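You operate a simulated robot arm through the tools that you are given. There is no shell and no other tool.

Carry out the task below with a simulated robot arm. There is one attempt and no reset: what you move stays moved.

JOB
Put things in order on the kit bench top. At the end: the red bracket is in the yellow tray; the pink pad stands where the red bracket stood; the purple sleeve stands where the white bracket stood; the white bracket stands where the pink pad stood; whatever was shut is shut again. Leave all else as you found it, and nothing knocked over.

It is judged by the outcome, as a careful person would: the job done as asked, and still so three seconds after it is handed in. It fails if anything else is knocked over, pushed out of place, dropped, spilled or broken.

ROBOT AND FRAMES
A 7-joint arm with a two-finger parallel gripper, fixed in place. Base frame: the origin is at the foot of the arm, x ahead of it, y to its left, z up; the work surface is at about z = 0. Lengths are in mm, angles in degrees, forces in N, time in s.
With the tool pointing down near the work surface it reaches from about 240 to 620 mm from the base axis. Its first joint turns from -66.0 to 66.0 degrees. Payload 2.6 kg.
Tool frame: the origin (TCP) lies between the finger pads and is the grasp point; the fingertips stand 30 mm ahead of it; z points along the fingers, y is the line along which they close. Largest opening 94 mm; finger width 28, thickness 10; the body of the gripper, 50 by 96 mm, starts 55 mm behind the TCP.
Orientation is that of the tool frame in the base frame, as a unit quaternion [x, y, z, w]. With the fingers straight down and closing along the base's y, the tool's x points along the base's -x, its y along +y and its z along -z.

CONTROLS
- The arm moves only by the tool nudge_tool. Its argument "targets" is a list of rows, each a list of 2 entries, a list of its own where there are three numbers: the shift along the base's x, y, z in mm, then the turn, a rotation vector about the base's x, y, z in degrees. In form: [[[x, y, z], [wx, wy, wz]], ...]. A call has 1 to 20 rows; each row is the pose to reach, as a shift and turn from the pose commanded when the call began. "jaw" is the closure, from 0 (fully open) to 1 (shut), set as the call begins (left out, the last holds). Rows are played at 5 a second. More than 50 mm and 8.6 degrees between two rows, or a gripper value outside its range, and nothing of the call is played. A pose out of reach is approached as far as the arm can. The call stops where the force on the tool passes 40 N (or 10 N more than at its start, if that is more) or the arm is blocked; 0.2 s more then pass. The fingers move at their own pace (about 72 mm/s each) and stop on an object; they squeeze with about 20 N. The grip force told is the motor's: it shows also when the fingers shut on nothing. Time passes only in rows, and 0.2 s behind the last, so rows that repeat a pose let the fingers close. The reply holds the time, the measured pose of the TCP, the force on the tool along the base axes, the opening and the grip force, in the units named above and with some noise, with the torque about the TCP (base axes, N m) and any sound that the robot's microphone picked up.
- Cameras (640 x 400 px; columns grow to the right, rows downward): "scene" is fixed at [12.3, 413.2, 570]; the picture's right is [-0.91, -0.41, 0.00], its down [-0.24, 0.52, -0.82] and it looks along [0.34, -0.75, -0.57] (base axes); focal length 272 px, centre (320, 200). "wrist" rides on the gripper at [76, 14, -102] in the tool frame; the picture's right is [-0.18, 0.98, 0.00], its down [-0.75, -0.14, -0.64] and it looks along [-0.63, -0.12, 0.77] (tool axes); focal length 243 px, centre (320, 200). There is no depth. A picture from a camera that has moved, and an enlarged one, comes with that camera's place and axes in the base frame and with its lens. The place of the scene camera against the robot may be out by one fixed shift of up to 12 mm in any direction.
- camera(camera): a new picture of that camera. The clock stands still meanwhile.
- enlarge(camera, box): a new picture of the part [left, top, right, bottom] of that camera's present view, enlarged. The clock stands still meanwhile.
- sign_off(): hands the job in; it is judged then, once.

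Places have to be worked out from the pictures, the camera data and where the tool is seen. Open the gripper and draw the arm clear of the work before you hand the job in, unless the task says otherwise.

The tools are called after "Request:" by a JSON object that holds its "method" and its "body". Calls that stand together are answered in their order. nudge_tool: Moves the arm, as the interface text tells. Its arguments: {"type":"object","properties":{"targets":{"type":"array","items":{"type":"array"}},"jaw":{"type":"number"}},"required":["targets"]} The other tools are called the same way: camera (camera) takes a picture; enlarge (camera, box) takes an enlarged picture of a part of a camera's view; sign_off () hands the job in.

At the start:

```text
t: 0.0
tcp_pos: [334.9, -97.7, 303.5]
tool_rot: [-0.001, 1.0, -0.001, 0.0]
force: [0.0, -0.4, 1.0]
torque: [0.0, 0.01, -0.02]
width: 94.0
grasp_force: 0.1
```

scene: 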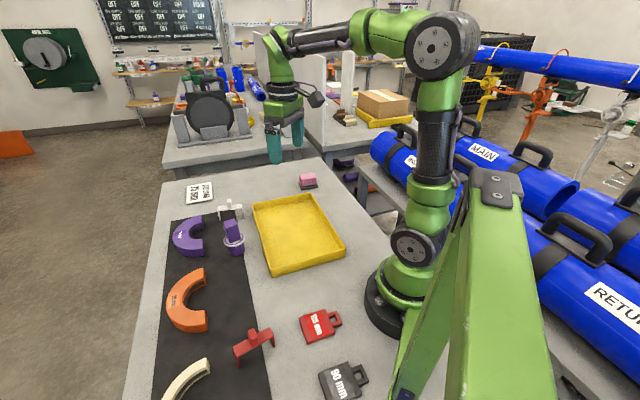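
wrist: 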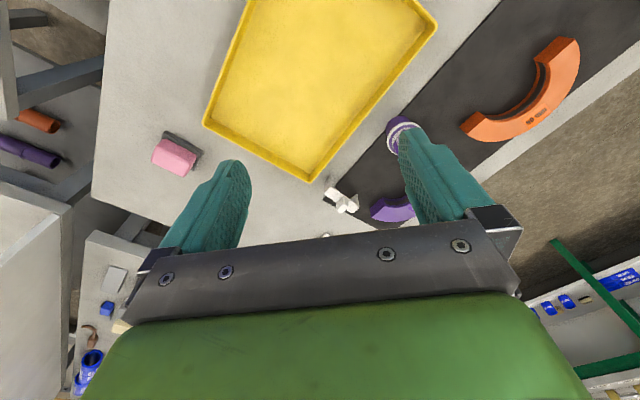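

The scene shows the yellow tray, pink pad, white bracket, purple sleeve, red bracket and a few other items. I'll enlarge the views first to understand shapes and places.

Request:
{"method": "enlarge", "body": {"camera": "scene", "box": [150, 160, 350, 285]}}

Request:
{"method": "enlarge", "body": {"camera": "scene", "box": [150, 275, 390, 400]}}

Request:
{"method": "enlarge", "body": {"camera": "wrist", "box": [100, 80, 440, 290]}}

```text
3.20 times, centred on (250, 222) of scene
camera zoom: at [12.3, 413.2, 570.0], right [-0.91, -0.41, 0.0], down [-0.24, 0.52, -0.82], along [0.34, -0.75, -0.57], focal length 869 px, centre (544, 128)
```

zoom: 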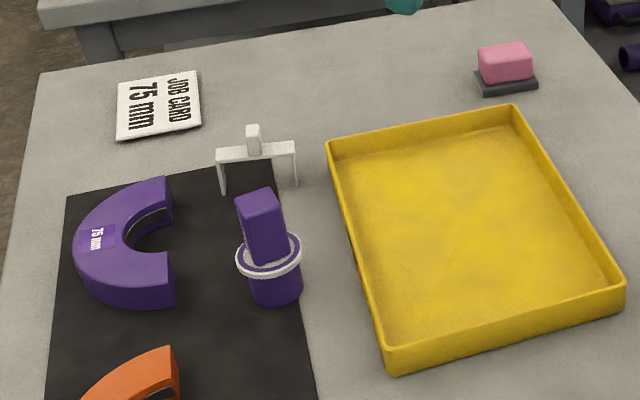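

```text
2.67 times, centred on (270, 338) of scene
camera zoom: at [12.3, 413.2, 570.0], right [-0.91, -0.41, 0.0], down [-0.24, 0.52, -0.82], along [0.34, -0.75, -0.57], focal length 724 px, centre (453, -167)
```

zoom: 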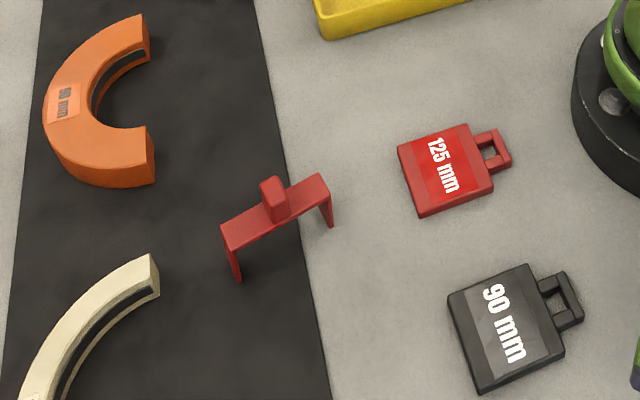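

```text
1.88 times, centred on (270, 185) of wrist
camera zoom: at [259.7, -83.2, 406.7], right [0.18, 0.98, 0.0], down [0.75, -0.14, 0.64], along [0.63, -0.12, -0.77], focal length 457 px, centre (414, 228)
```

zoom: 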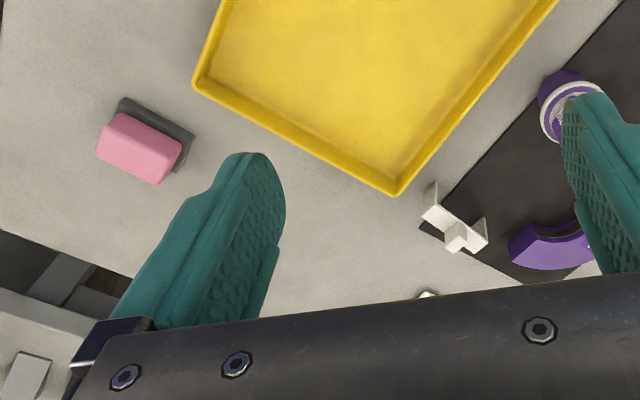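

The white and red brackets are bridge shapes with a top knob, the pink pad has a block on a dark base, and the purple sleeve has a box-like handle. By scene geometry the red bracket is near (237, 221), the pad near (432, -395) and the white bracket near (570, -100). I'll move high above the red bracket to get a closer wrist view.

Request:
{"method": "nudge_tool", "body": {"targets": [[[-10, 36, 0], [0, 0, 0]], [[-20, 72, 0], [0, 0, 0]], [[-30, 108, 0], [0, 0, 0]], [[-40, 144, 0], [0, 0, 0]], [[-50, 180, 0], [0, 0, 0]], [[-60, 216, 0], [0, 0, 0]], [[-68, 252, -10], [0, 0, 0]], [[-75, 288, -30], [0, 0, 0]], [[-80, 310, -60], [0, 0, 0]], [[-80, 310, -60], [0, 0, 0]]], "jaw": 0}}

Request:
{"method": "camera", "body": {"camera": "wrist"}}

Request:
{"method": "camera", "body": {"camera": "scene"}}

```text
t: 2.2
tcp_pos: [256.5, 212.2, 242.8]
tool_rot: [0.001, 1.0, 0.0, 0.0]
force: [0.1, -0.2, 0.7]
torque: [0.01, 0.03, 0.03]
width: 94.1
grasp_force: 0.1
```

```text
taken
camera wrist: at [180.1, 226.9, 345.6], right [0.18, 0.98, 0.0], down [0.75, -0.14, 0.64], along [0.63, -0.12, -0.77], focal length 243 px, centre (320, 200)
```

wrist: 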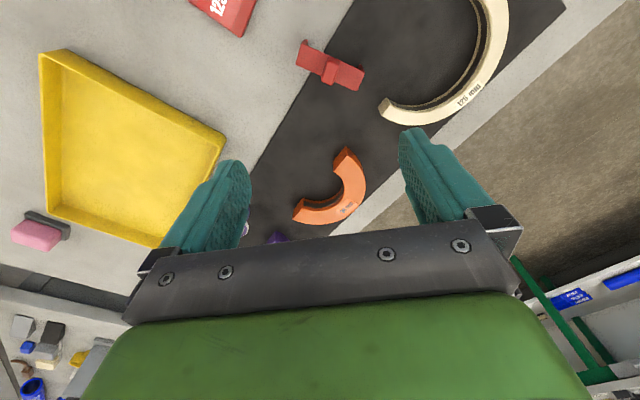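

```text
taken
```

scene: 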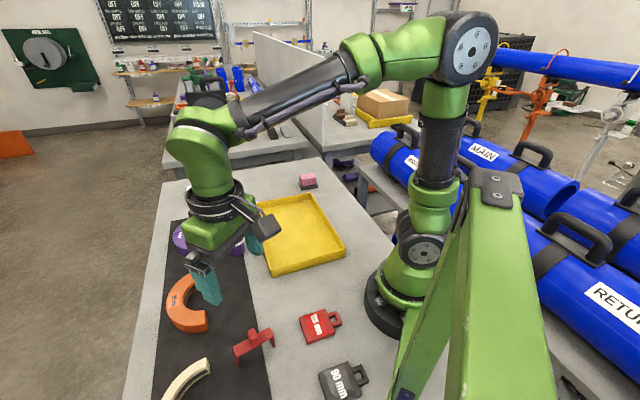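

The wrist view shows the red bracket near (240, 227). I'll enlarge both views for its exact shape.

Request:
{"method": "enlarge", "body": {"camera": "wrist", "box": [270, 20, 400, 110]}}

Request:
{"method": "enlarge", "body": {"camera": "scene", "box": [220, 315, 290, 375]}}

Request:
{"method": "enlarge", "body": {"camera": "scene", "box": [165, 215, 285, 315]}}

```text
4.44 times, centred on (335, 65) of wrist
camera zoom: at [180.1, 226.9, 345.6], right [0.18, 0.98, 0.0], down [0.75, -0.14, 0.64], along [0.63, -0.12, -0.77], focal length 1078 px, centre (253, 800)
```

zoom: 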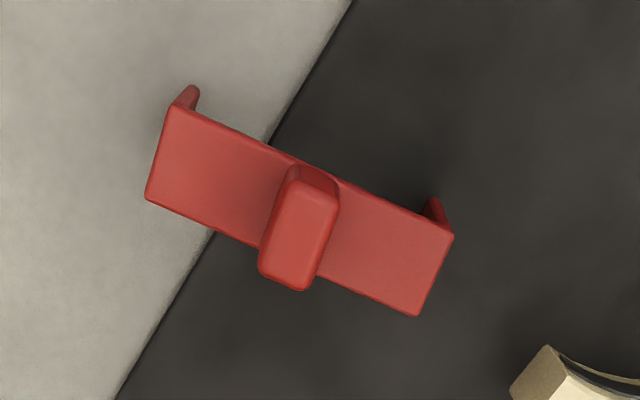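

```text
6.67 times, centred on (255, 345) of scene
camera zoom: at [12.3, 413.2, 570.0], right [-0.91, -0.41, 0.0], down [-0.24, 0.52, -0.82], along [0.34, -0.75, -0.57], focal length 1810 px, centre (753, -767)
```

zoom: 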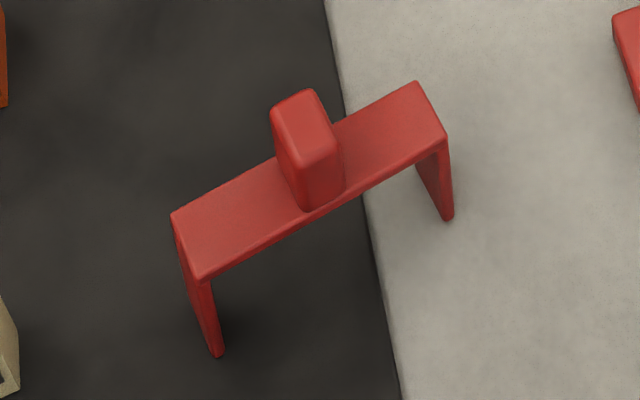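

```text
4.00 times, centred on (225, 265) of scene
camera zoom: at [12.3, 413.2, 570.0], right [-0.91, -0.41, 0.0], down [-0.24, 0.52, -0.82], along [0.34, -0.75, -0.57], focal length 1086 px, centre (700, -60)
```

zoom: 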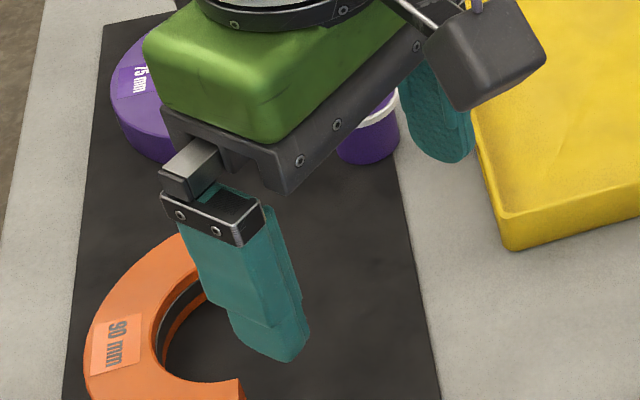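

The red bracket's plate is about 76 x 21 mm with its long axis ~58° from base x; the knob is thin along the bar. I'll turn the gripper so it closes along the bar and lower to a mid height over it for a second view.

Request:
{"method": "nudge_tool", "body": {"targets": [[[-4, 4, -20], [0, 0, -8]], [[-8, 8, -40], [0, 0, -16]], [[-12, 12, -55], [0, 0, -24]], [[-14.5, 15, -70], [0, 0, -31.8]], [[-14.5, 15, -83], [0, 0, -31.8]], [[-14.5, 15, -83], [0, 0, -31.8]]]}}

Request:
{"method": "camera", "body": {"camera": "wrist"}}

Request:
{"method": "camera", "body": {"camera": "scene"}}

```text
t: 3.6
tcp_pos: [241.1, 228.5, 161.9]
tool_rot: [0.275, 0.961, 0.0, 0.0]
force: [-0.5, 1.0, 0.5]
torque: [0.0, 0.0, -0.04]
width: 94.0
grasp_force: 0.0
```

```text
taken
camera wrist: at [184.6, 280.8, 264.2], right [0.68, 0.74, 0.0], down [0.57, -0.52, 0.64], along [0.47, -0.43, -0.77], focal length 243 px, centre (320, 200)
```

wrist: 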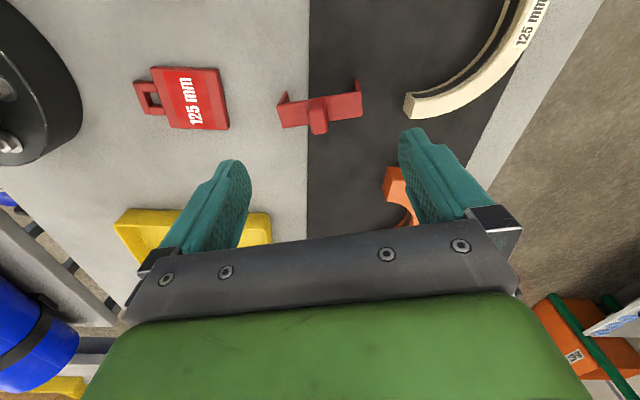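

```text
taken
```

scene: 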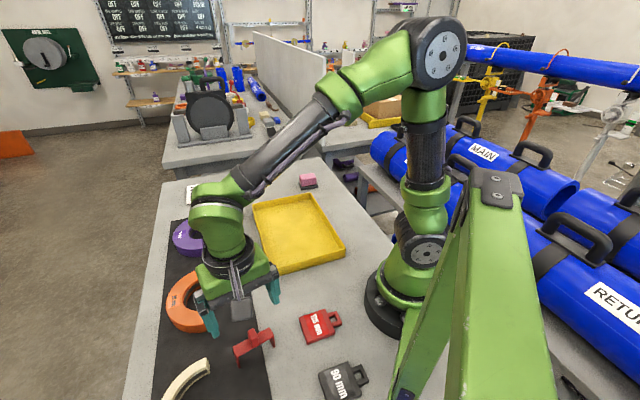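

Good view. I'll enlarge it to triangulate the plate height and knob position.

Request:
{"method": "enlarge", "body": {"camera": "wrist", "box": [265, 70, 375, 145]}}

Request:
{"method": "enlarge", "body": {"camera": "scene", "box": [190, 260, 300, 370]}}

```text
5.33 times, centred on (320, 108) of wrist
camera zoom: at [184.6, 280.8, 264.2], right [0.68, 0.74, 0.0], down [0.57, -0.52, 0.64], along [0.47, -0.43, -0.77], focal length 1294 px, centre (320, 693)
```

zoom: 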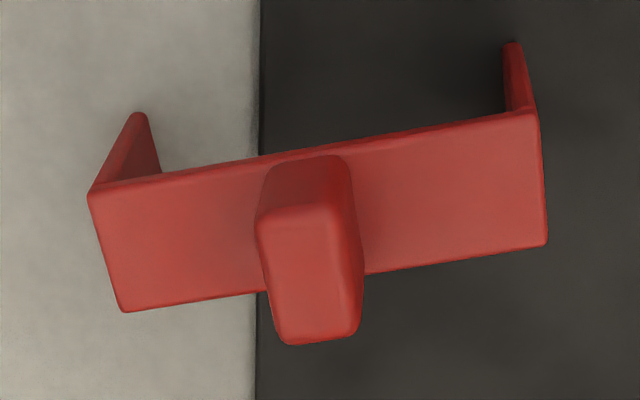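

```text
3.64 times, centred on (245, 315) of scene
camera zoom: at [12.3, 413.2, 570.0], right [-0.91, -0.41, 0.0], down [-0.24, 0.52, -0.82], along [0.34, -0.75, -0.57], focal length 987 px, centre (593, -218)
```

zoom: 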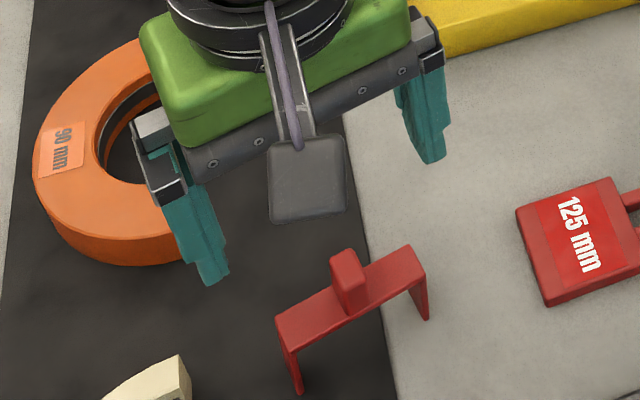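

Triangulating both wrist views: plate top at z≈42, knob top z≈69, centre (242, 227.5), bar at ~57°. I'll descend with a partly closed jaw so the fingertips end just above the plate around the knob.

Request:
{"method": "nudge_tool", "body": {"targets": [[[0.8, -0.6, -30], [0, 0, -0.8]], [[0.8, -0.6, -55], [0, 0, -0.8]], [[0.8, -0.6, -72], [0, 0, -0.8]], [[0.8, -0.6, -80], [0, 0, -0.8]], [[0.8, -0.6, -84], [0, 0, -0.8]], [[0.8, -0.6, -84], [0, 0, -0.8]]], "jaw": 0.45}}

Request:
{"method": "enlarge", "body": {"camera": "wrist", "box": [200, 60, 440, 240]}}

Request:
{"method": "enlarge", "body": {"camera": "scene", "box": [190, 280, 300, 370]}}

```text
t: 5.0
tcp_pos: [242.3, 227.6, 78.5]
tool_rot: [0.281, 0.96, 0.0, 0.0]
force: [0.1, -0.4, 4.2]
torque: [0.09, -0.05, -0.01]
width: 51.5
grasp_force: 0.1
```

```text
2.22 times, centred on (320, 150) of wrist
camera zoom: at [185.6, 280.2, 180.3], right [0.68, 0.73, 0.0], down [0.56, -0.53, 0.64], along [0.47, -0.44, -0.77], focal length 539 px, centre (320, 311)
```

zoom: 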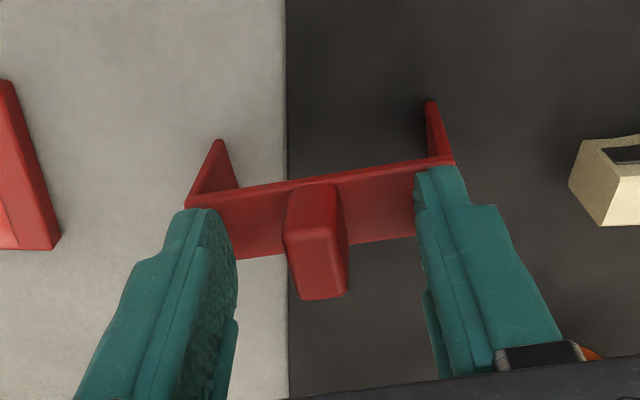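

```text
4.44 times, centred on (245, 325) of scene
camera zoom: at [12.2, 413.2, 570.0], right [-0.91, -0.41, 0.0], down [-0.24, 0.52, -0.82], along [0.34, -0.75, -0.57], focal length 1207 px, centre (653, -356)
```

zoom: 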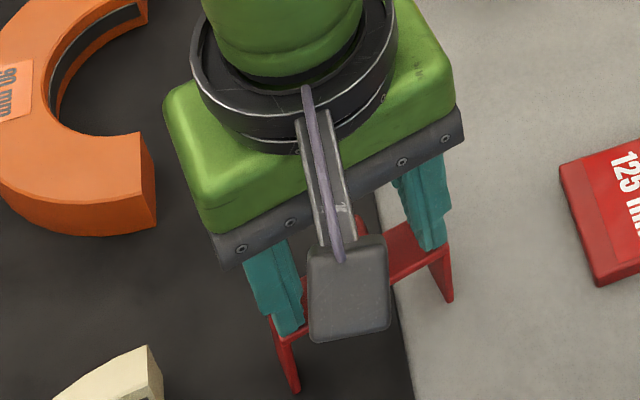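

Force z rose to about 4 N, so the tips may be just touching the plate. I'll lift 2.5 mm and close on the knob.

Request:
{"method": "nudge_tool", "body": {"targets": [[[0, 0, 2.5], [0, 0, 0]], [[0, 0, 2.5], [0, 0, 0]]]}}

Request:
{"method": "nudge_tool", "body": {"targets": [[[0, 0, 0], [0, 0, 0]], [[0, 0, 0], [0, 0, 0]], [[0, 0, 0], [0, 0, 0]], [[0, 0, 0], [0, 0, 0]]], "jaw": 1}}

Request:
{"method": "enlarge", "body": {"camera": "wrist", "box": [200, 60, 440, 240]}}

```text
t: 5.6
tcp_pos: [241.4, 227.3, 80.4]
tool_rot: [0.281, 0.96, 0.0, 0.0]
force: [-0.3, 0.0, 0.9]
torque: [0.01, 0.01, -0.01]
width: 51.4
grasp_force: 0.1
```

```text
t: 6.6
tcp_pos: [241.3, 228.3, 81.3]
tool_rot: [0.281, 0.96, 0.001, 0.0]
force: [0.0, 2.0, 7.6]
torque: [0.42, -0.14, 0.05]
width: 13.3
grasp_force: 19.5
```

```text
2.22 times, centred on (320, 150) of wrist
camera zoom: at [185.5, 280.5, 182.7], right [0.68, 0.73, 0.0], down [0.56, -0.53, 0.64], along [0.47, -0.44, -0.77], focal length 539 px, centre (320, 311)
```

zoom: 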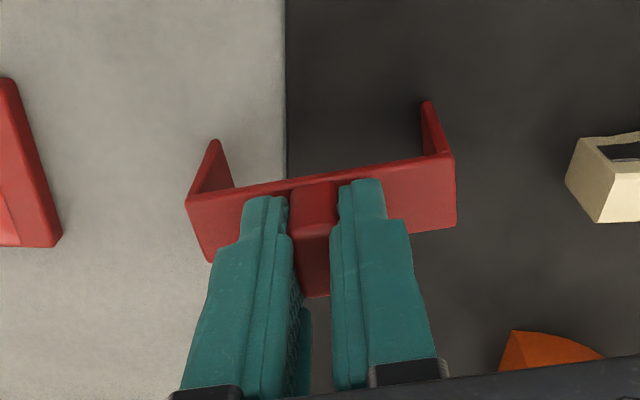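

Grip at 13.3 mm on the knob. I'll lift straight up slowly and check.

Request:
{"method": "nudge_tool", "body": {"targets": [[[0, 0, 5], [0, 0, 0]], [[0, 0, 15], [0, 0, 0]], [[0, 0, 30], [0, 0, 0]], [[0, 0, 55], [0, 0, 0]], [[0, 0, 80], [0, 0, 0]], [[0, 0, 80], [0, 0, 0]]]}}

Request:
{"method": "camera", "body": {"camera": "wrist"}}

Request:
{"method": "camera", "body": {"camera": "scene"}}

```text
t: 8.0
tcp_pos: [243.2, 227.8, 160.5]
tool_rot: [0.281, 0.96, 0.0, 0.0]
force: [-0.6, -0.1, -0.4]
torque: [-0.01, 0.04, -0.01]
width: 12.5
grasp_force: 20.1
```

```text
taken
camera wrist: at [186.7, 280.4, 262.1], right [0.68, 0.73, 0.0], down [0.56, -0.52, 0.64], along [0.47, -0.44, -0.77], focal length 243 px, centre (320, 200)
```

wrist: 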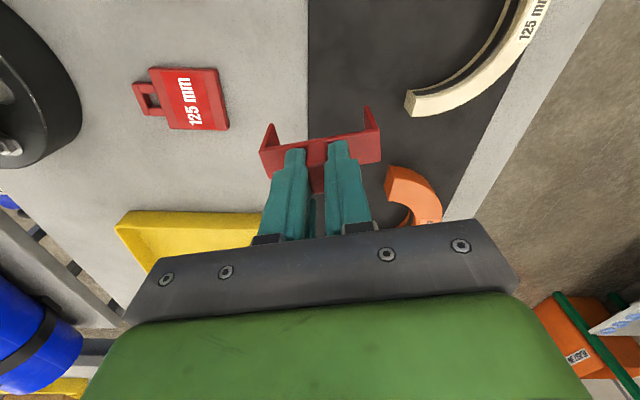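

```text
taken
```

scene: 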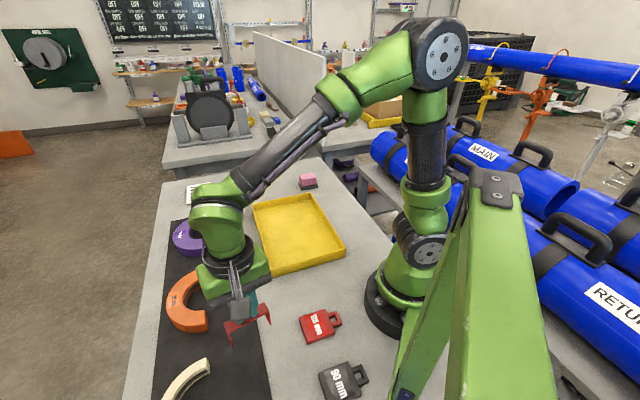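

The bracket is held and hanging level. The tray centre computes to about (340, -128); I'll carry the bracket there at a safe height.

Request:
{"method": "nudge_tool", "body": {"targets": [[[0, 0, 40], [0, 0, 0]], [[11, -39, 40], [0, 0, 0]], [[22, -78, 40], [0, 0, 0]], [[33, -117, 40], [0, 0, 0]], [[44, -156, 40], [0, 0, 0]], [[55, -195, 40], [0, 0, 0]], [[66, -234, 40], [0, 0, 0]], [[77, -273, 40], [0, 0, 0]], [[88, -312, 40], [0, 0, 0]], [[98, -353, 40], [0, 0, 0]], [[98, -353, 40], [0, 0, 0]]]}}

Request:
{"method": "camera", "body": {"camera": "wrist"}}

Request:
{"method": "camera", "body": {"camera": "scene"}}

```text
t: 10.4
tcp_pos: [340.6, -126.7, 199.0]
tool_rot: [0.281, 0.96, 0.0, 0.0]
force: [0.1, -0.9, 0.6]
torque: [-0.01, -0.01, -0.03]
width: 12.6
grasp_force: 19.9
```

```text
taken
camera wrist: at [284.3, -73.3, 300.8], right [0.68, 0.73, 0.0], down [0.56, -0.52, 0.64], along [0.47, -0.44, -0.77], focal length 243 px, centre (320, 200)
```

wrist: 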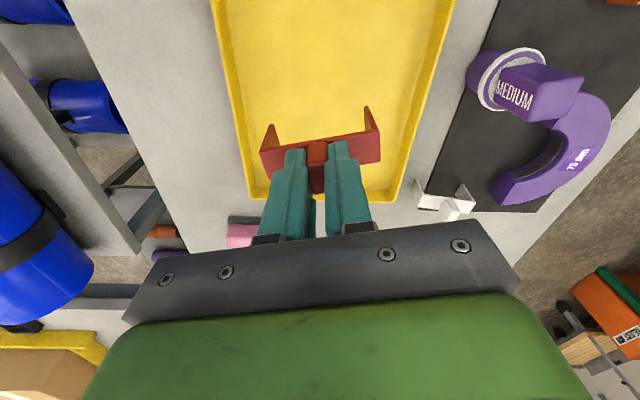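

```text
taken
```

scene: 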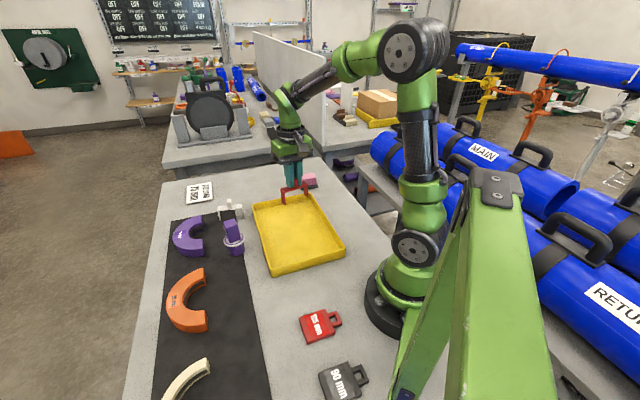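

The tray lies squarely beneath; the bracket is within 15 mm of the tray's centre. Descending to just above the tray floor.

Request:
{"method": "nudge_tool", "body": {"targets": [[[0, 0, -35], [0, 0, 0]], [[0, 0, -65], [0, 0, 0]], [[0, 0, -90], [0, 0, 0]], [[0, 0, -105], [0, 0, 0]], [[0, 0, -111], [0, 0, 0]], [[0, 0, -111], [0, 0, 0]]]}}

Request:
{"method": "enlarge", "body": {"camera": "scene", "box": [240, 160, 360, 280]}}

Request:
{"method": "enlarge", "body": {"camera": "wrist", "box": [200, 60, 440, 240]}}

```text
t: 11.8
tcp_pos: [340.1, -125.8, 89.7]
tool_rot: [0.281, 0.96, 0.001, 0.0]
force: [0.3, -1.2, -0.7]
torque: [0.01, 0.02, 0.02]
width: 12.5
grasp_force: 19.9
```

```text
3.33 times, centred on (300, 220) of scene
camera zoom: at [12.3, 413.2, 570.0], right [-0.91, -0.41, 0.0], down [-0.24, 0.52, -0.82], along [0.34, -0.75, -0.57], focal length 905 px, centre (387, 133)
```

zoom: 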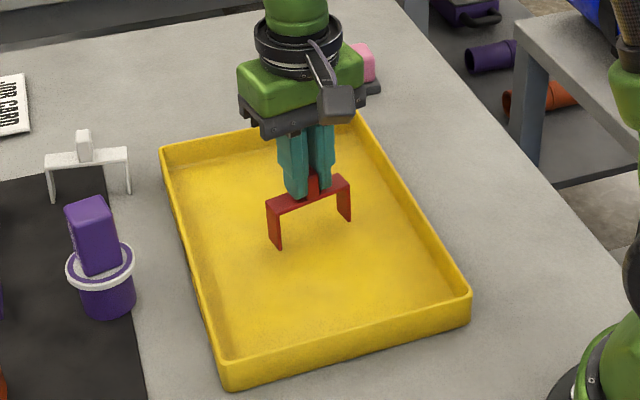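

```text
2.22 times, centred on (320, 150) of wrist
camera zoom: at [283.4, -72.7, 191.3], right [0.68, 0.73, 0.0], down [0.56, -0.53, 0.64], along [0.47, -0.44, -0.77], focal length 539 px, centre (320, 311)
```

zoom: 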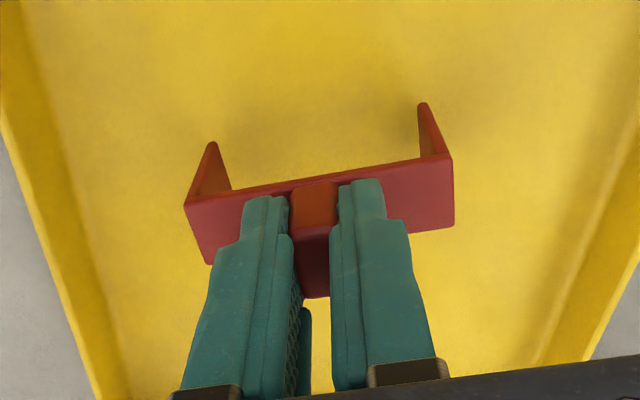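

Bracket is close above the tray floor. I'll lower in small steps, watching the force.

Request:
{"method": "nudge_tool", "body": {"targets": [[[0, 0, -1.5], [0, 0, 0]], [[0, 0, -3], [0, 0, 0]], [[0, 0, -3], [0, 0, 0]]]}}

Request:
{"method": "nudge_tool", "body": {"targets": [[[0, 0, -1], [0, 0, 0]], [[0, 0, -2], [0, 0, 0]], [[0, 0, -2], [0, 0, 0]]]}}

```text
t: 12.6
tcp_pos: [340.6, -126.4, 84.9]
tool_rot: [0.28, 0.96, 0.0, 0.001]
force: [0.1, -0.4, -0.5]
torque: [0.0, 0.03, -0.03]
width: 12.6
grasp_force: 19.9
```

```text
t: 13.4
tcp_pos: [340.1, -127.1, 84.9]
tool_rot: [0.28, 0.96, 0.0, 0.0]
force: [0.0, -0.5, -0.3]
torque: [0.02, 0.01, 0.03]
width: 12.9
grasp_force: 20.4
```

No contact yet; continuing down in 1 mm steps.

Request:
{"method": "nudge_tool", "body": {"targets": [[[0, 0, -1], [0, 0, 0]], [[0, 0, -1], [0, 0, 0]]]}}

Request:
{"method": "nudge_tool", "body": {"targets": [[[0, 0, -1], [0, 0, 0]], [[0, 0, -1], [0, 0, 0]]]}}

```text
t: 14.0
tcp_pos: [340.9, -126.0, 83.7]
tool_rot: [0.28, 0.96, -0.001, 0.0]
force: [-4.0, 1.4, 15.6]
torque: [0.17, 0.27, -0.05]
width: 12.5
grasp_force: 19.9
```

```text
t: 14.6
tcp_pos: [340.9, -126.7, 82.6]
tool_rot: [0.281, 0.96, 0.0, 0.002]
force: [0.3, 2.4, 17.0]
torque: [0.02, -0.06, 0.01]
width: 12.7
grasp_force: 19.3
```

Contact at ~15 N: the bracket is on the tray floor. I'll relieve 1 mm, open the jaw and rise.

Request:
{"method": "nudge_tool", "body": {"targets": [[[0, 0, 1], [0, 0, 0]], [[0, 0, 1], [0, 0, 0]]]}}

Request:
{"method": "nudge_tool", "body": {"targets": [[[0, 0, 0], [0, 0, 0]], [[0, 0, 0], [0, 0, 0]], [[0, 0, 3], [0, 0, 0]], [[0, 0, 20], [0, 0, 0]], [[0, 0, 50], [0, 0, 0]], [[0, 0, 90], [0, 0, 0]], [[0, 0, 120], [0, 0, 0]], [[0, 0, 120], [0, 0, 0]]], "jaw": 0.4}}

Request:
{"method": "camera", "body": {"camera": "wrist"}}

Request:
{"method": "enlarge", "body": {"camera": "scene", "box": [160, 160, 360, 285]}}

```text
t: 15.2
tcp_pos: [339.0, -125.6, 81.5]
tool_rot: [0.281, 0.96, 0.0, -0.002]
force: [0.9, -0.8, 2.1]
torque: [-0.02, -0.08, -0.01]
width: 12.6
grasp_force: 20.2
```

```text
t: 17.0
tcp_pos: [339.5, -126.5, 203.6]
tool_rot: [0.281, 0.96, 0.0, 0.0]
force: [-0.2, 0.7, 0.3]
torque: [0.02, -0.01, -0.02]
width: 56.6
grasp_force: 0.1
```

```text
taken
camera wrist: at [284.0, -73.6, 305.4], right [0.68, 0.73, 0.0], down [0.56, -0.53, 0.64], along [0.47, -0.44, -0.77], focal length 243 px, centre (320, 200)
```

wrist: 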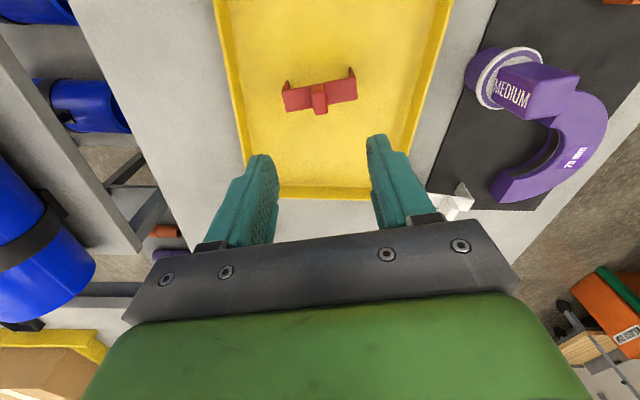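

```text
3.20 times, centred on (260, 222) of scene
camera zoom: at [12.3, 413.2, 570.0], right [-0.91, -0.41, 0.0], down [-0.24, 0.52, -0.82], along [0.34, -0.75, -0.57], focal length 869 px, centre (512, 128)
```

zoom: 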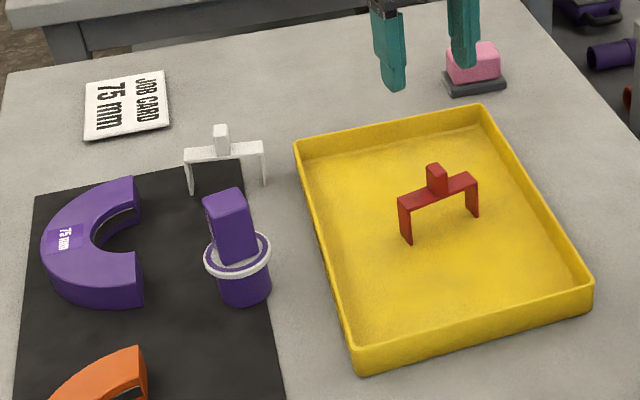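

The red bracket stands upright in the tray. Next the pink pad, which I estimate at about (429, -383); I'll move near it for a view.

Request:
{"method": "nudge_tool", "body": {"targets": [[[8, -42, 0], [0, 0, 0]], [[16, -84, 0], [0, 0, 0]], [[24, -126, 0], [0, 0, 0]], [[32, -168, 0], [0, 0, 0]], [[40, -209, -20], [0, 0, 0]], [[40, -209, -40], [0, 0, 0]], [[40, -209, -40], [0, 0, 0]]]}}

Request:
{"method": "camera", "body": {"camera": "wrist"}}

Request:
{"method": "enlarge", "body": {"camera": "scene", "box": [270, 130, 350, 200]}}

```text
t: 18.6
tcp_pos: [381.3, -336.5, 165.0]
tool_rot: [0.281, 0.96, -0.001, 0.001]
force: [-0.4, 0.4, -0.6]
torque: [-0.01, 0.01, -0.03]
width: 56.6
grasp_force: 0.0
```

```text
taken
camera wrist: at [324.0, -283.0, 265.9], right [0.68, 0.73, 0.0], down [0.56, -0.52, 0.64], along [0.47, -0.44, -0.77], focal length 243 px, centre (320, 200)
```

wrist: 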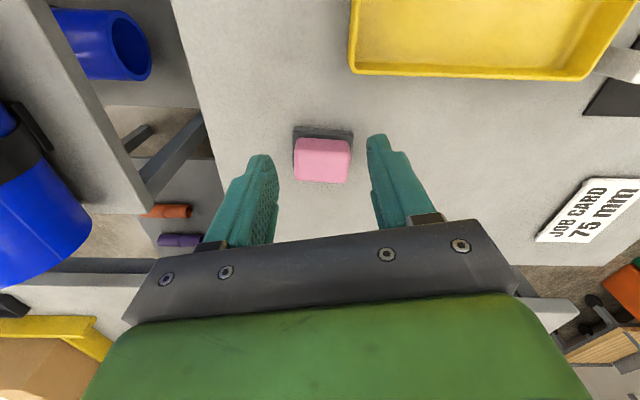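

```text
5.71 times, centred on (310, 165) of scene
camera zoom: at [12.3, 413.2, 570.0], right [-0.91, -0.41, 0.0], down [-0.24, 0.52, -0.82], along [0.34, -0.75, -0.57], focal length 1551 px, centre (377, 400)
```

zoom: 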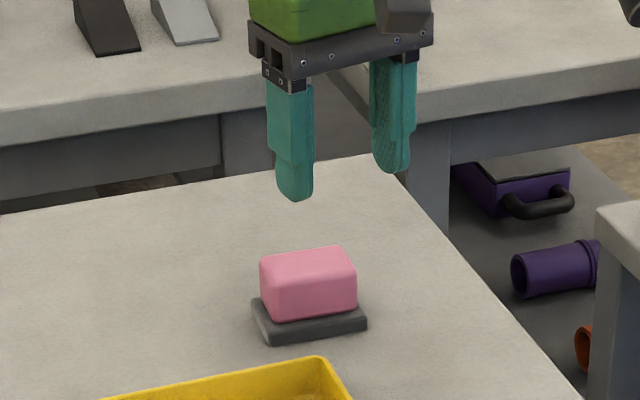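

Request:
{"method": "enlarge", "body": {"camera": "wrist", "box": [270, 110, 380, 200]}}

```text
4.44 times, centred on (325, 155) of wrist
camera zoom: at [324.0, -283.0, 265.9], right [0.68, 0.73, 0.0], down [0.56, -0.52, 0.64], along [0.47, -0.44, -0.77], focal length 1078 px, centre (298, 400)
```

zoom: 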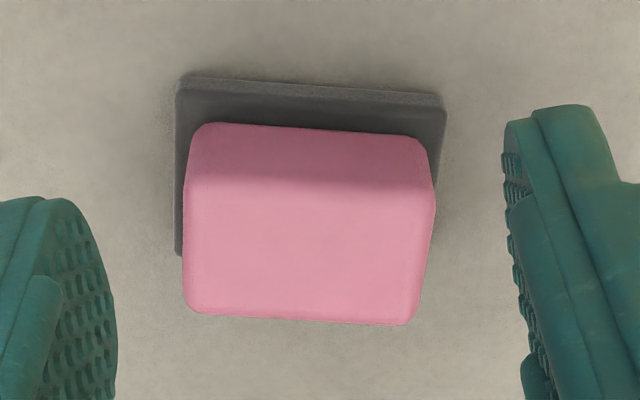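

The pad is a ~57×35 mm block (z≈10–40) on a dark base, centred near (427, -378), long axis at ~42°. I'll move above it, turn to close along the long axis, open wider, and look again.

Request:
{"method": "nudge_tool", "body": {"targets": [[[15, -14, 0], [0, 0, -5]], [[30, -28, 0], [0, 0, -10.5]], [[46.5, -42.5, -15], [0, 0, -15.4]], [[46.5, -42.5, -30], [0, 0, -15.4]], [[46.5, -42.5, -30], [0, 0, -15.4]]], "jaw": 0.05}}

Request:
{"method": "camera", "body": {"camera": "wrist"}}

Request:
{"method": "enlarge", "body": {"camera": "wrist", "box": [250, 60, 400, 160]}}

Request:
{"method": "enlarge", "body": {"camera": "scene", "box": [270, 130, 350, 200]}}

```text
t: 19.8
tcp_pos: [425.7, -377.7, 133.3]
tool_rot: [0.407, 0.913, 0.0, 0.0]
force: [0.4, -0.6, 0.0]
torque: [-0.01, 0.01, -0.02]
width: 89.4
grasp_force: 0.0
```

```text
taken
camera wrist: at [385.9, -311.5, 234.5], right [0.85, 0.52, 0.0], down [0.4, -0.66, 0.64], along [0.33, -0.55, -0.77], focal length 243 px, centre (320, 200)
```

wrist: 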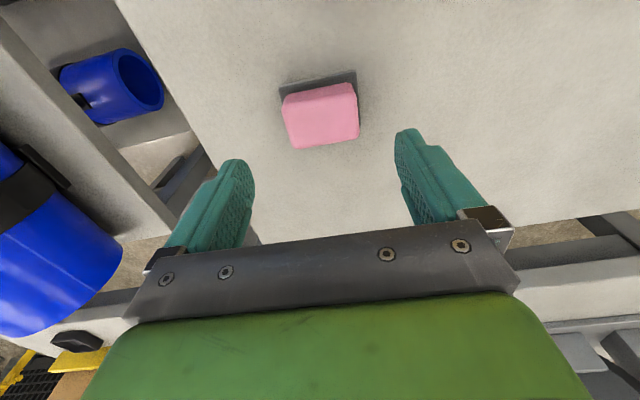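

```text
4.00 times, centred on (325, 110) of wrist
camera zoom: at [385.9, -311.5, 234.5], right [0.85, 0.52, 0.0], down [0.4, -0.66, 0.64], along [0.33, -0.55, -0.77], focal length 970 px, centre (300, 560)
```

zoom: 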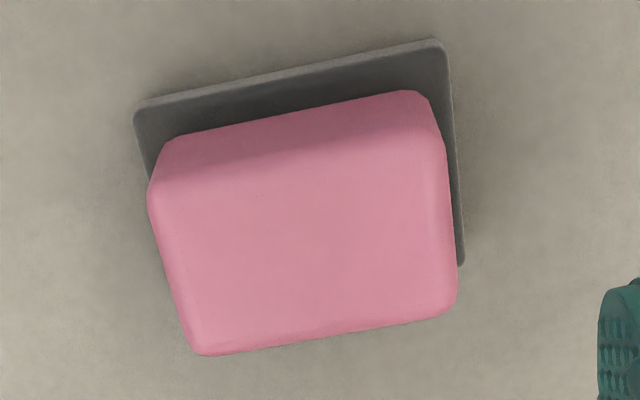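

```text
5.71 times, centred on (310, 165) of scene
camera zoom: at [12.3, 413.2, 570.0], right [-0.91, -0.41, 0.0], down [-0.24, 0.52, -0.82], along [0.34, -0.75, -0.57], focal length 1551 px, centre (377, 400)
```

zoom: 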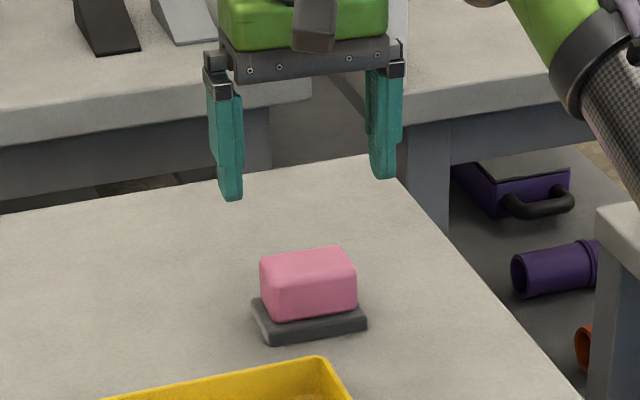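

Both views agree: block centre (428, -378.6), top z≈40, angle ~41.5°. I'll descend to TCP z≈50 with the fingers outside the block ends.

Request:
{"method": "nudge_tool", "body": {"targets": [[[1.8, -1.1, -30], [0, 0, 0]], [[1.8, -1.1, -55], [0, 0, 0]], [[1.8, -1.1, -74], [0, 0, 0]], [[1.8, -1.1, -82], [0, 0, 0]], [[1.8, -1.1, -82], [0, 0, 0]]]}}

Request:
{"method": "enlarge", "body": {"camera": "wrist", "box": [180, 40, 460, 240]}}

Request:
{"method": "enlarge", "body": {"camera": "scene", "box": [270, 130, 350, 200]}}

```text
t: 21.0
tcp_pos: [427.8, -380.4, 51.4]
tool_rot: [0.407, 0.913, -0.001, 0.0]
force: [-0.5, -0.7, 0.5]
torque: [-0.02, 0.0, 0.02]
width: 89.3
grasp_force: 0.1
```

```text
2.00 times, centred on (320, 140) of wrist
camera zoom: at [387.6, -313.4, 153.1], right [0.85, 0.52, 0.0], down [0.4, -0.65, 0.64], along [0.33, -0.55, -0.77], focal length 485 px, centre (320, 320)
```

zoom: 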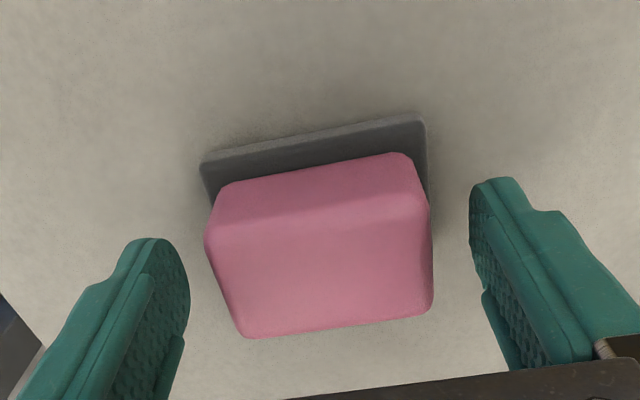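

```text
5.71 times, centred on (310, 165) of scene
camera zoom: at [12.3, 413.2, 570.0], right [-0.91, -0.41, 0.0], down [-0.24, 0.52, -0.82], along [0.34, -0.75, -0.57], focal length 1551 px, centre (377, 400)
```

zoom: 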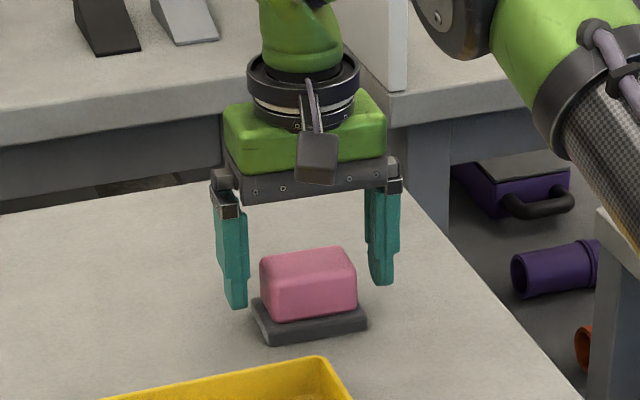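

Fingers straddle the block ends above the dark base. Closing now.

Request:
{"method": "nudge_tool", "body": {"targets": [[[0, 0, 0], [0, 0, 0]], [[0, 0, 0], [0, 0, 0]], [[0, 0, 0], [0, 0, 0]], [[0, 0, 0], [0, 0, 0]]], "jaw": 1}}

Request:
{"method": "enlarge", "body": {"camera": "wrist", "box": [180, 40, 460, 240]}}

```text
t: 22.0
tcp_pos: [427.5, -379.0, 51.9]
tool_rot: [0.407, 0.913, 0.0, 0.0]
force: [0.4, 0.8, 3.8]
torque: [0.01, 0.01, 0.04]
width: 59.4
grasp_force: 19.9
```

```text
2.00 times, centred on (320, 140) of wrist
camera zoom: at [387.7, -313.4, 153.7], right [0.85, 0.52, 0.0], down [0.4, -0.65, 0.64], along [0.33, -0.55, -0.77], focal length 485 px, centre (320, 320)
```

zoom: 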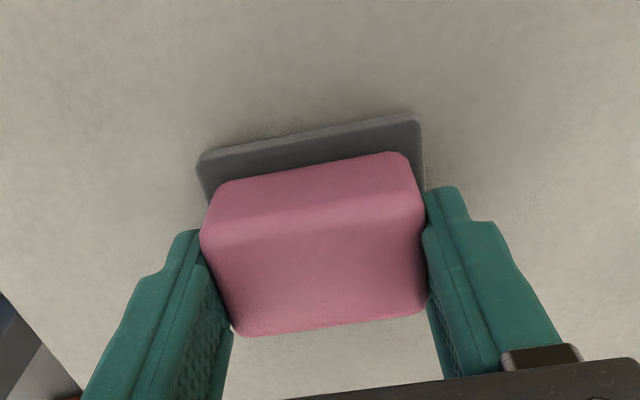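

Gripped at 59 mm. I'll lift straight up and check the hold.

Request:
{"method": "nudge_tool", "body": {"targets": [[[0, 0, 5], [0, 0, 0]], [[0, 0, 20], [0, 0, 0]], [[0, 0, 45], [0, 0, 0]], [[0, 0, 85], [0, 0, 0]], [[0, 0, 125], [0, 0, 0]], [[0, 0, 150], [0, 0, 0]], [[0, 0, 150], [0, 0, 0]]]}}

Request:
{"method": "enlarge", "body": {"camera": "wrist", "box": [180, 40, 460, 240]}}

Request:
{"method": "camera", "body": {"camera": "scene"}}

```text
t: 23.6
tcp_pos: [428.1, -378.6, 202.0]
tool_rot: [0.407, 0.913, 0.0, 0.0]
force: [-1.1, -0.2, -0.5]
torque: [0.01, 0.0, 0.06]
width: 59.2
grasp_force: 19.6
```

```text
2.00 times, centred on (320, 140) of wrist
camera zoom: at [387.5, -313.0, 303.7], right [0.85, 0.52, 0.0], down [0.4, -0.65, 0.64], along [0.33, -0.55, -0.77], focal length 485 px, centre (320, 320)
```

zoom: 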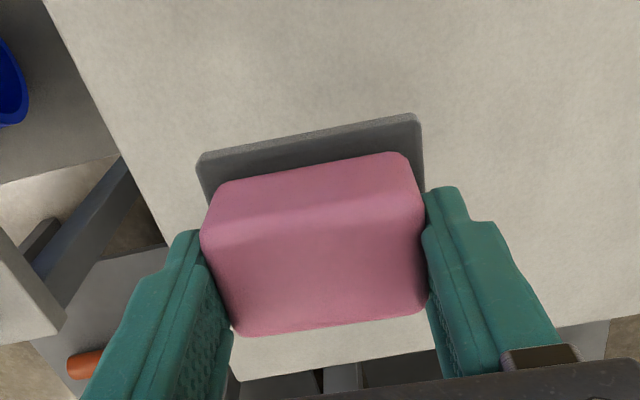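

```text
taken
```

scene: 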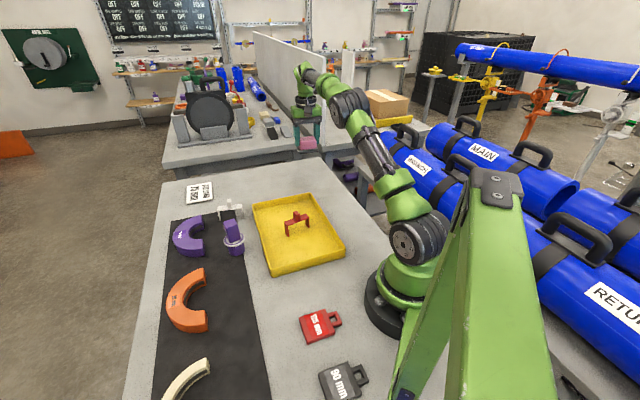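

Held securely. Carrying the pad to above the red bracket's old spot (242, 227.7).

Request:
{"method": "nudge_tool", "body": {"targets": [[[-13.3, 43.3, 0], [0, 0, 0]], [[-26.6, 86.6, 0], [0, 0, 0]], [[-39.9, 130, 0], [0, 0, 0]], [[-53.1, 173.3, 0], [0, 0, 0]], [[-66.4, 216.6, 0], [0, 0, 0]], [[-79.7, 259.9, 0], [0, 0, 0]], [[-93, 303.3, 0], [0, 0, 0]], [[-106.3, 346.6, 0], [0, 0, 0]], [[-119.6, 389.9, 0], [0, 0, 0]], [[-132.9, 433.2, 0], [0, 0, 0]], [[-146.1, 476.5, 0], [0, 0, 0]], [[-159.4, 519.8, 0], [0, 0, 0]], [[-172.7, 563.2, 0], [0, 0, 0]], [[-186, 606.6, 0], [0, 0, 0]], [[-186, 606.6, -40], [0, 0, 0]], [[-186, 606.6, -70], [0, 0, 0]], [[-186, 606.6, -70], [0, 0, 0]]]}}

Request:
{"method": "camera", "body": {"camera": "wrist"}}

Request:
{"method": "camera", "body": {"camera": "scene"}}

```text
t: 27.2
tcp_pos: [244.3, 227.0, 133.8]
tool_rot: [0.407, 0.913, 0.0, 0.0]
force: [-0.8, -0.3, -0.2]
torque: [-0.02, 0.01, 0.01]
width: 59.1
grasp_force: 20.1
```

```text
taken
camera wrist: at [204.2, 294.4, 234.0], right [0.85, 0.52, 0.0], down [0.4, -0.65, 0.64], along [0.33, -0.55, -0.77], focal length 243 px, centre (320, 200)
```

wrist: 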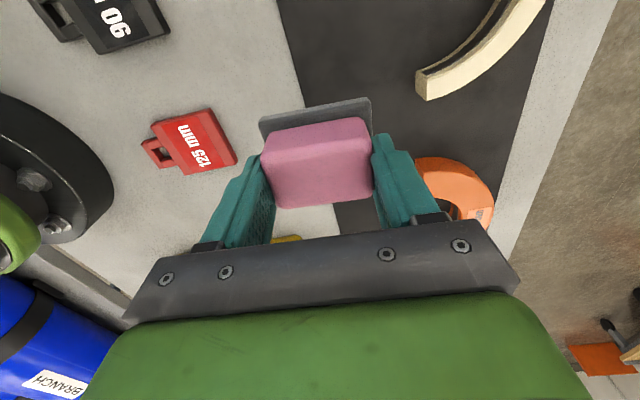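

```text
taken
```

scene: 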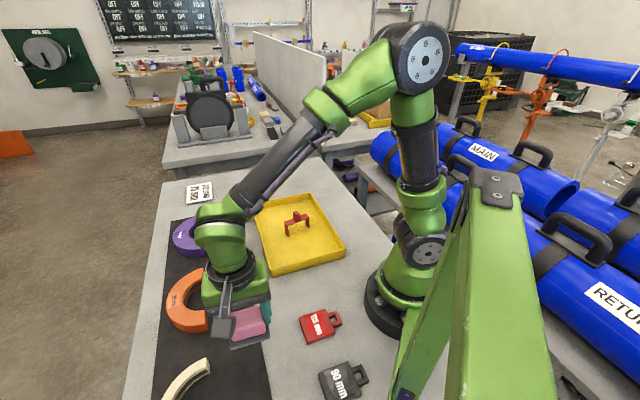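

The pad is about 2.4 mm too far in x; correcting while descending to ~10 mm above the surface.

Request:
{"method": "nudge_tool", "body": {"targets": [[[-1.2, -0.2, -25], [0, 0, 0]], [[-2.4, -0.3, -50], [0, 0, 0]], [[-2.4, -0.3, -65], [0, 0, 0]], [[-2.4, -0.3, -71], [0, 0, 0]], [[-2.4, -0.3, -71], [0, 0, 0]]]}}

Request:
{"method": "enlarge", "body": {"camera": "wrist", "box": [180, 40, 460, 240]}}

Request:
{"method": "enlarge", "body": {"camera": "scene", "box": [190, 280, 300, 370]}}

```text
t: 28.4
tcp_pos: [240.1, 226.2, 60.1]
tool_rot: [0.407, 0.913, -0.001, 0.0]
force: [-0.5, -0.6, -1.1]
torque: [0.07, 0.0, 0.01]
width: 59.3
grasp_force: 20.0
```

```text
2.00 times, centred on (320, 140) of wrist
camera zoom: at [199.9, 293.0, 161.9], right [0.85, 0.52, 0.0], down [0.4, -0.65, 0.64], along [0.33, -0.55, -0.77], focal length 485 px, centre (320, 320)
```

zoom: 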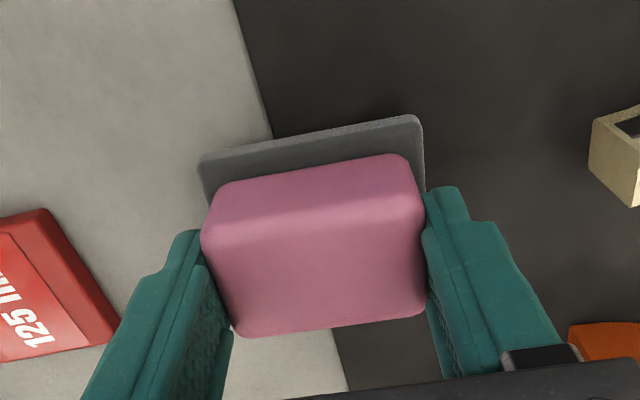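

```text
4.44 times, centred on (245, 325) of scene
camera zoom: at [12.3, 413.2, 570.0], right [-0.91, -0.41, 0.0], down [-0.24, 0.52, -0.82], along [0.34, -0.75, -0.57], focal length 1207 px, centre (653, -356)
```

zoom: 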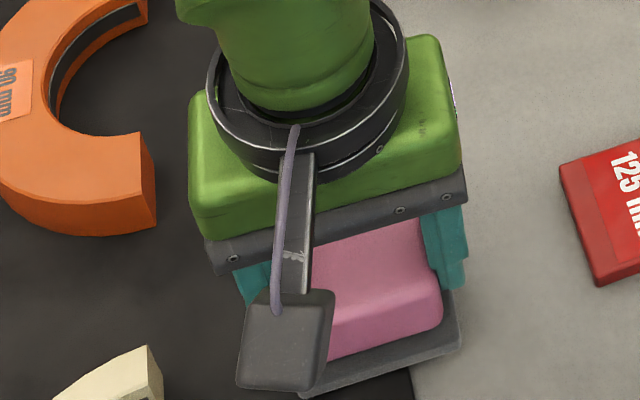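

Now at (240.3, 227.1); I'll correct +1.7/+0.6 mm and continue lowering in small steps.

Request:
{"method": "nudge_tool", "body": {"targets": [[[1.7, 0.6, 0], [0, 0, 0]], [[1.7, 0.6, -2], [0, 0, 0]], [[1.7, 0.6, -4], [0, 0, 0]], [[1.7, 0.6, -5], [0, 0, 0]], [[1.7, 0.6, -5], [0, 0, 0]]]}}

Request:
{"method": "nudge_tool", "body": {"targets": [[[0, 0, -1], [0, 0, 0]], [[0, 0, -1.5], [0, 0, 0]], [[0, 0, -1.5], [0, 0, 0]]]}}

```text
t: 29.6
tcp_pos: [242.0, 227.2, 56.5]
tool_rot: [0.407, 0.913, 0.0, -0.001]
force: [-2.6, -5.8, 17.1]
torque: [-0.24, 0.03, -0.05]
width: 59.4
grasp_force: 19.7
```

```text
t: 30.1
tcp_pos: [241.5, 227.7, 56.3]
tool_rot: [0.408, 0.913, 0.001, 0.001]
force: [-0.7, -1.3, 4.8]
torque: [-0.05, 0.16, -0.02]
width: 59.6
grasp_force: 19.8
stopped in row 2: the force on the tool passed its limit at 44 N (the readings are from after the stop); the commanded pose is now the measured one
```

Contact at z≈56 (the mat is a few mm thick, and the pad's centre lies ~11 mm inside the mat edge). Load has relaxed to ~5 N, so I'll open the jaw moderately and rise.

Request:
{"method": "nudge_tool", "body": {"targets": [[[0, 0, 0], [0, 0, 0]], [[0, 0, 0], [0, 0, 0]], [[0, 0, 0], [0, 0, 0]]], "jaw": 0.15}}

Request:
{"method": "enlarge", "body": {"camera": "wrist", "box": [180, 40, 460, 240]}}

Request:
{"method": "nudge_tool", "body": {"targets": [[[0, 0, 10], [0, 0, 0]], [[0, 0, 40], [0, 0, 0]], [[0, 0, 80], [0, 0, 0]], [[0, 0, 80], [0, 0, 0]]]}}

Request:
{"method": "camera", "body": {"camera": "wrist"}}

Request:
{"method": "enlarge", "body": {"camera": "scene", "box": [190, 280, 300, 370]}}

```text
t: 30.9
tcp_pos: [241.9, 227.1, 55.6]
tool_rot: [0.408, 0.913, 0.001, 0.001]
force: [0.0, -0.1, 0.8]
torque: [-0.02, 0.0, 0.04]
width: 80.0
grasp_force: 0.0
```

```text
2.00 times, centred on (320, 140) of wrist
camera zoom: at [201.8, 294.3, 157.4], right [0.85, 0.52, 0.0], down [0.4, -0.66, 0.64], along [0.33, -0.55, -0.77], focal length 485 px, centre (320, 320)
```

zoom: 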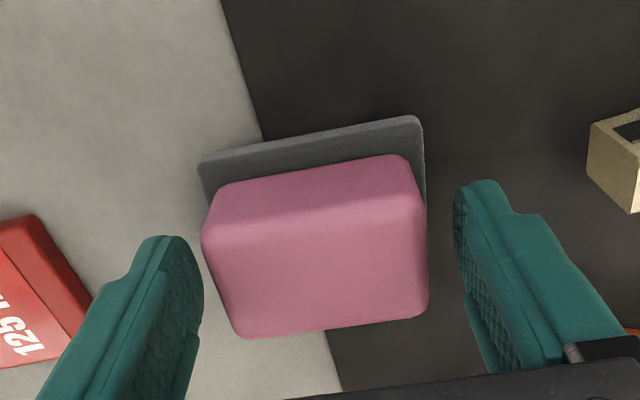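

```text
t: 31.9
tcp_pos: [240.3, 230.0, 135.5]
tool_rot: [0.408, 0.913, 0.001, 0.0]
force: [-0.3, 0.3, 0.3]
torque: [0.04, -0.01, -0.02]
width: 80.0
grasp_force: 0.1
```

```text
taken
camera wrist: at [200.5, 294.9, 238.1], right [0.85, 0.52, 0.0], down [0.4, -0.66, 0.64], along [0.33, -0.55, -0.77], focal length 243 px, centre (320, 200)
```

wrist: 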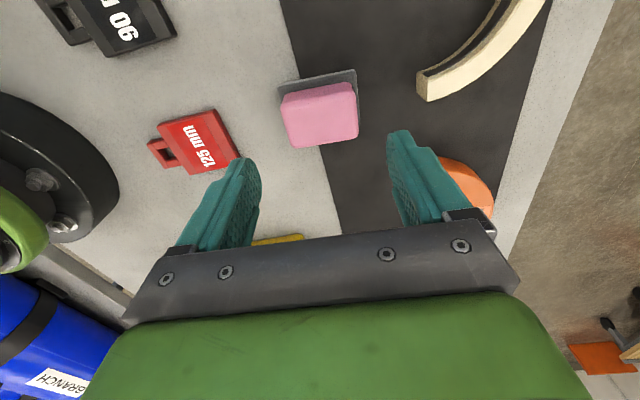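

```text
4.44 times, centred on (245, 325) of scene
camera zoom: at [12.3, 413.2, 570.0], right [-0.91, -0.41, 0.0], down [-0.24, 0.52, -0.82], along [0.34, -0.75, -0.57], focal length 1207 px, centre (653, -356)
```

zoom: 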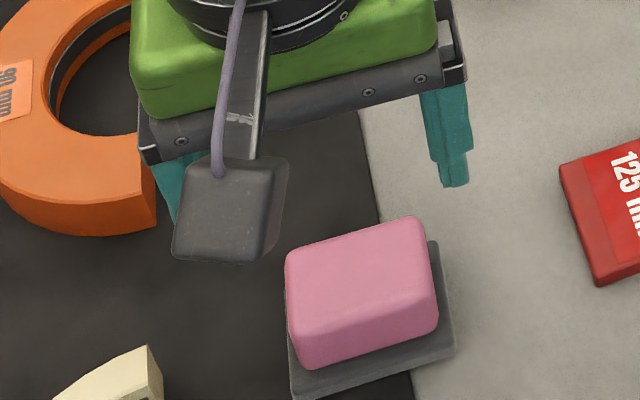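

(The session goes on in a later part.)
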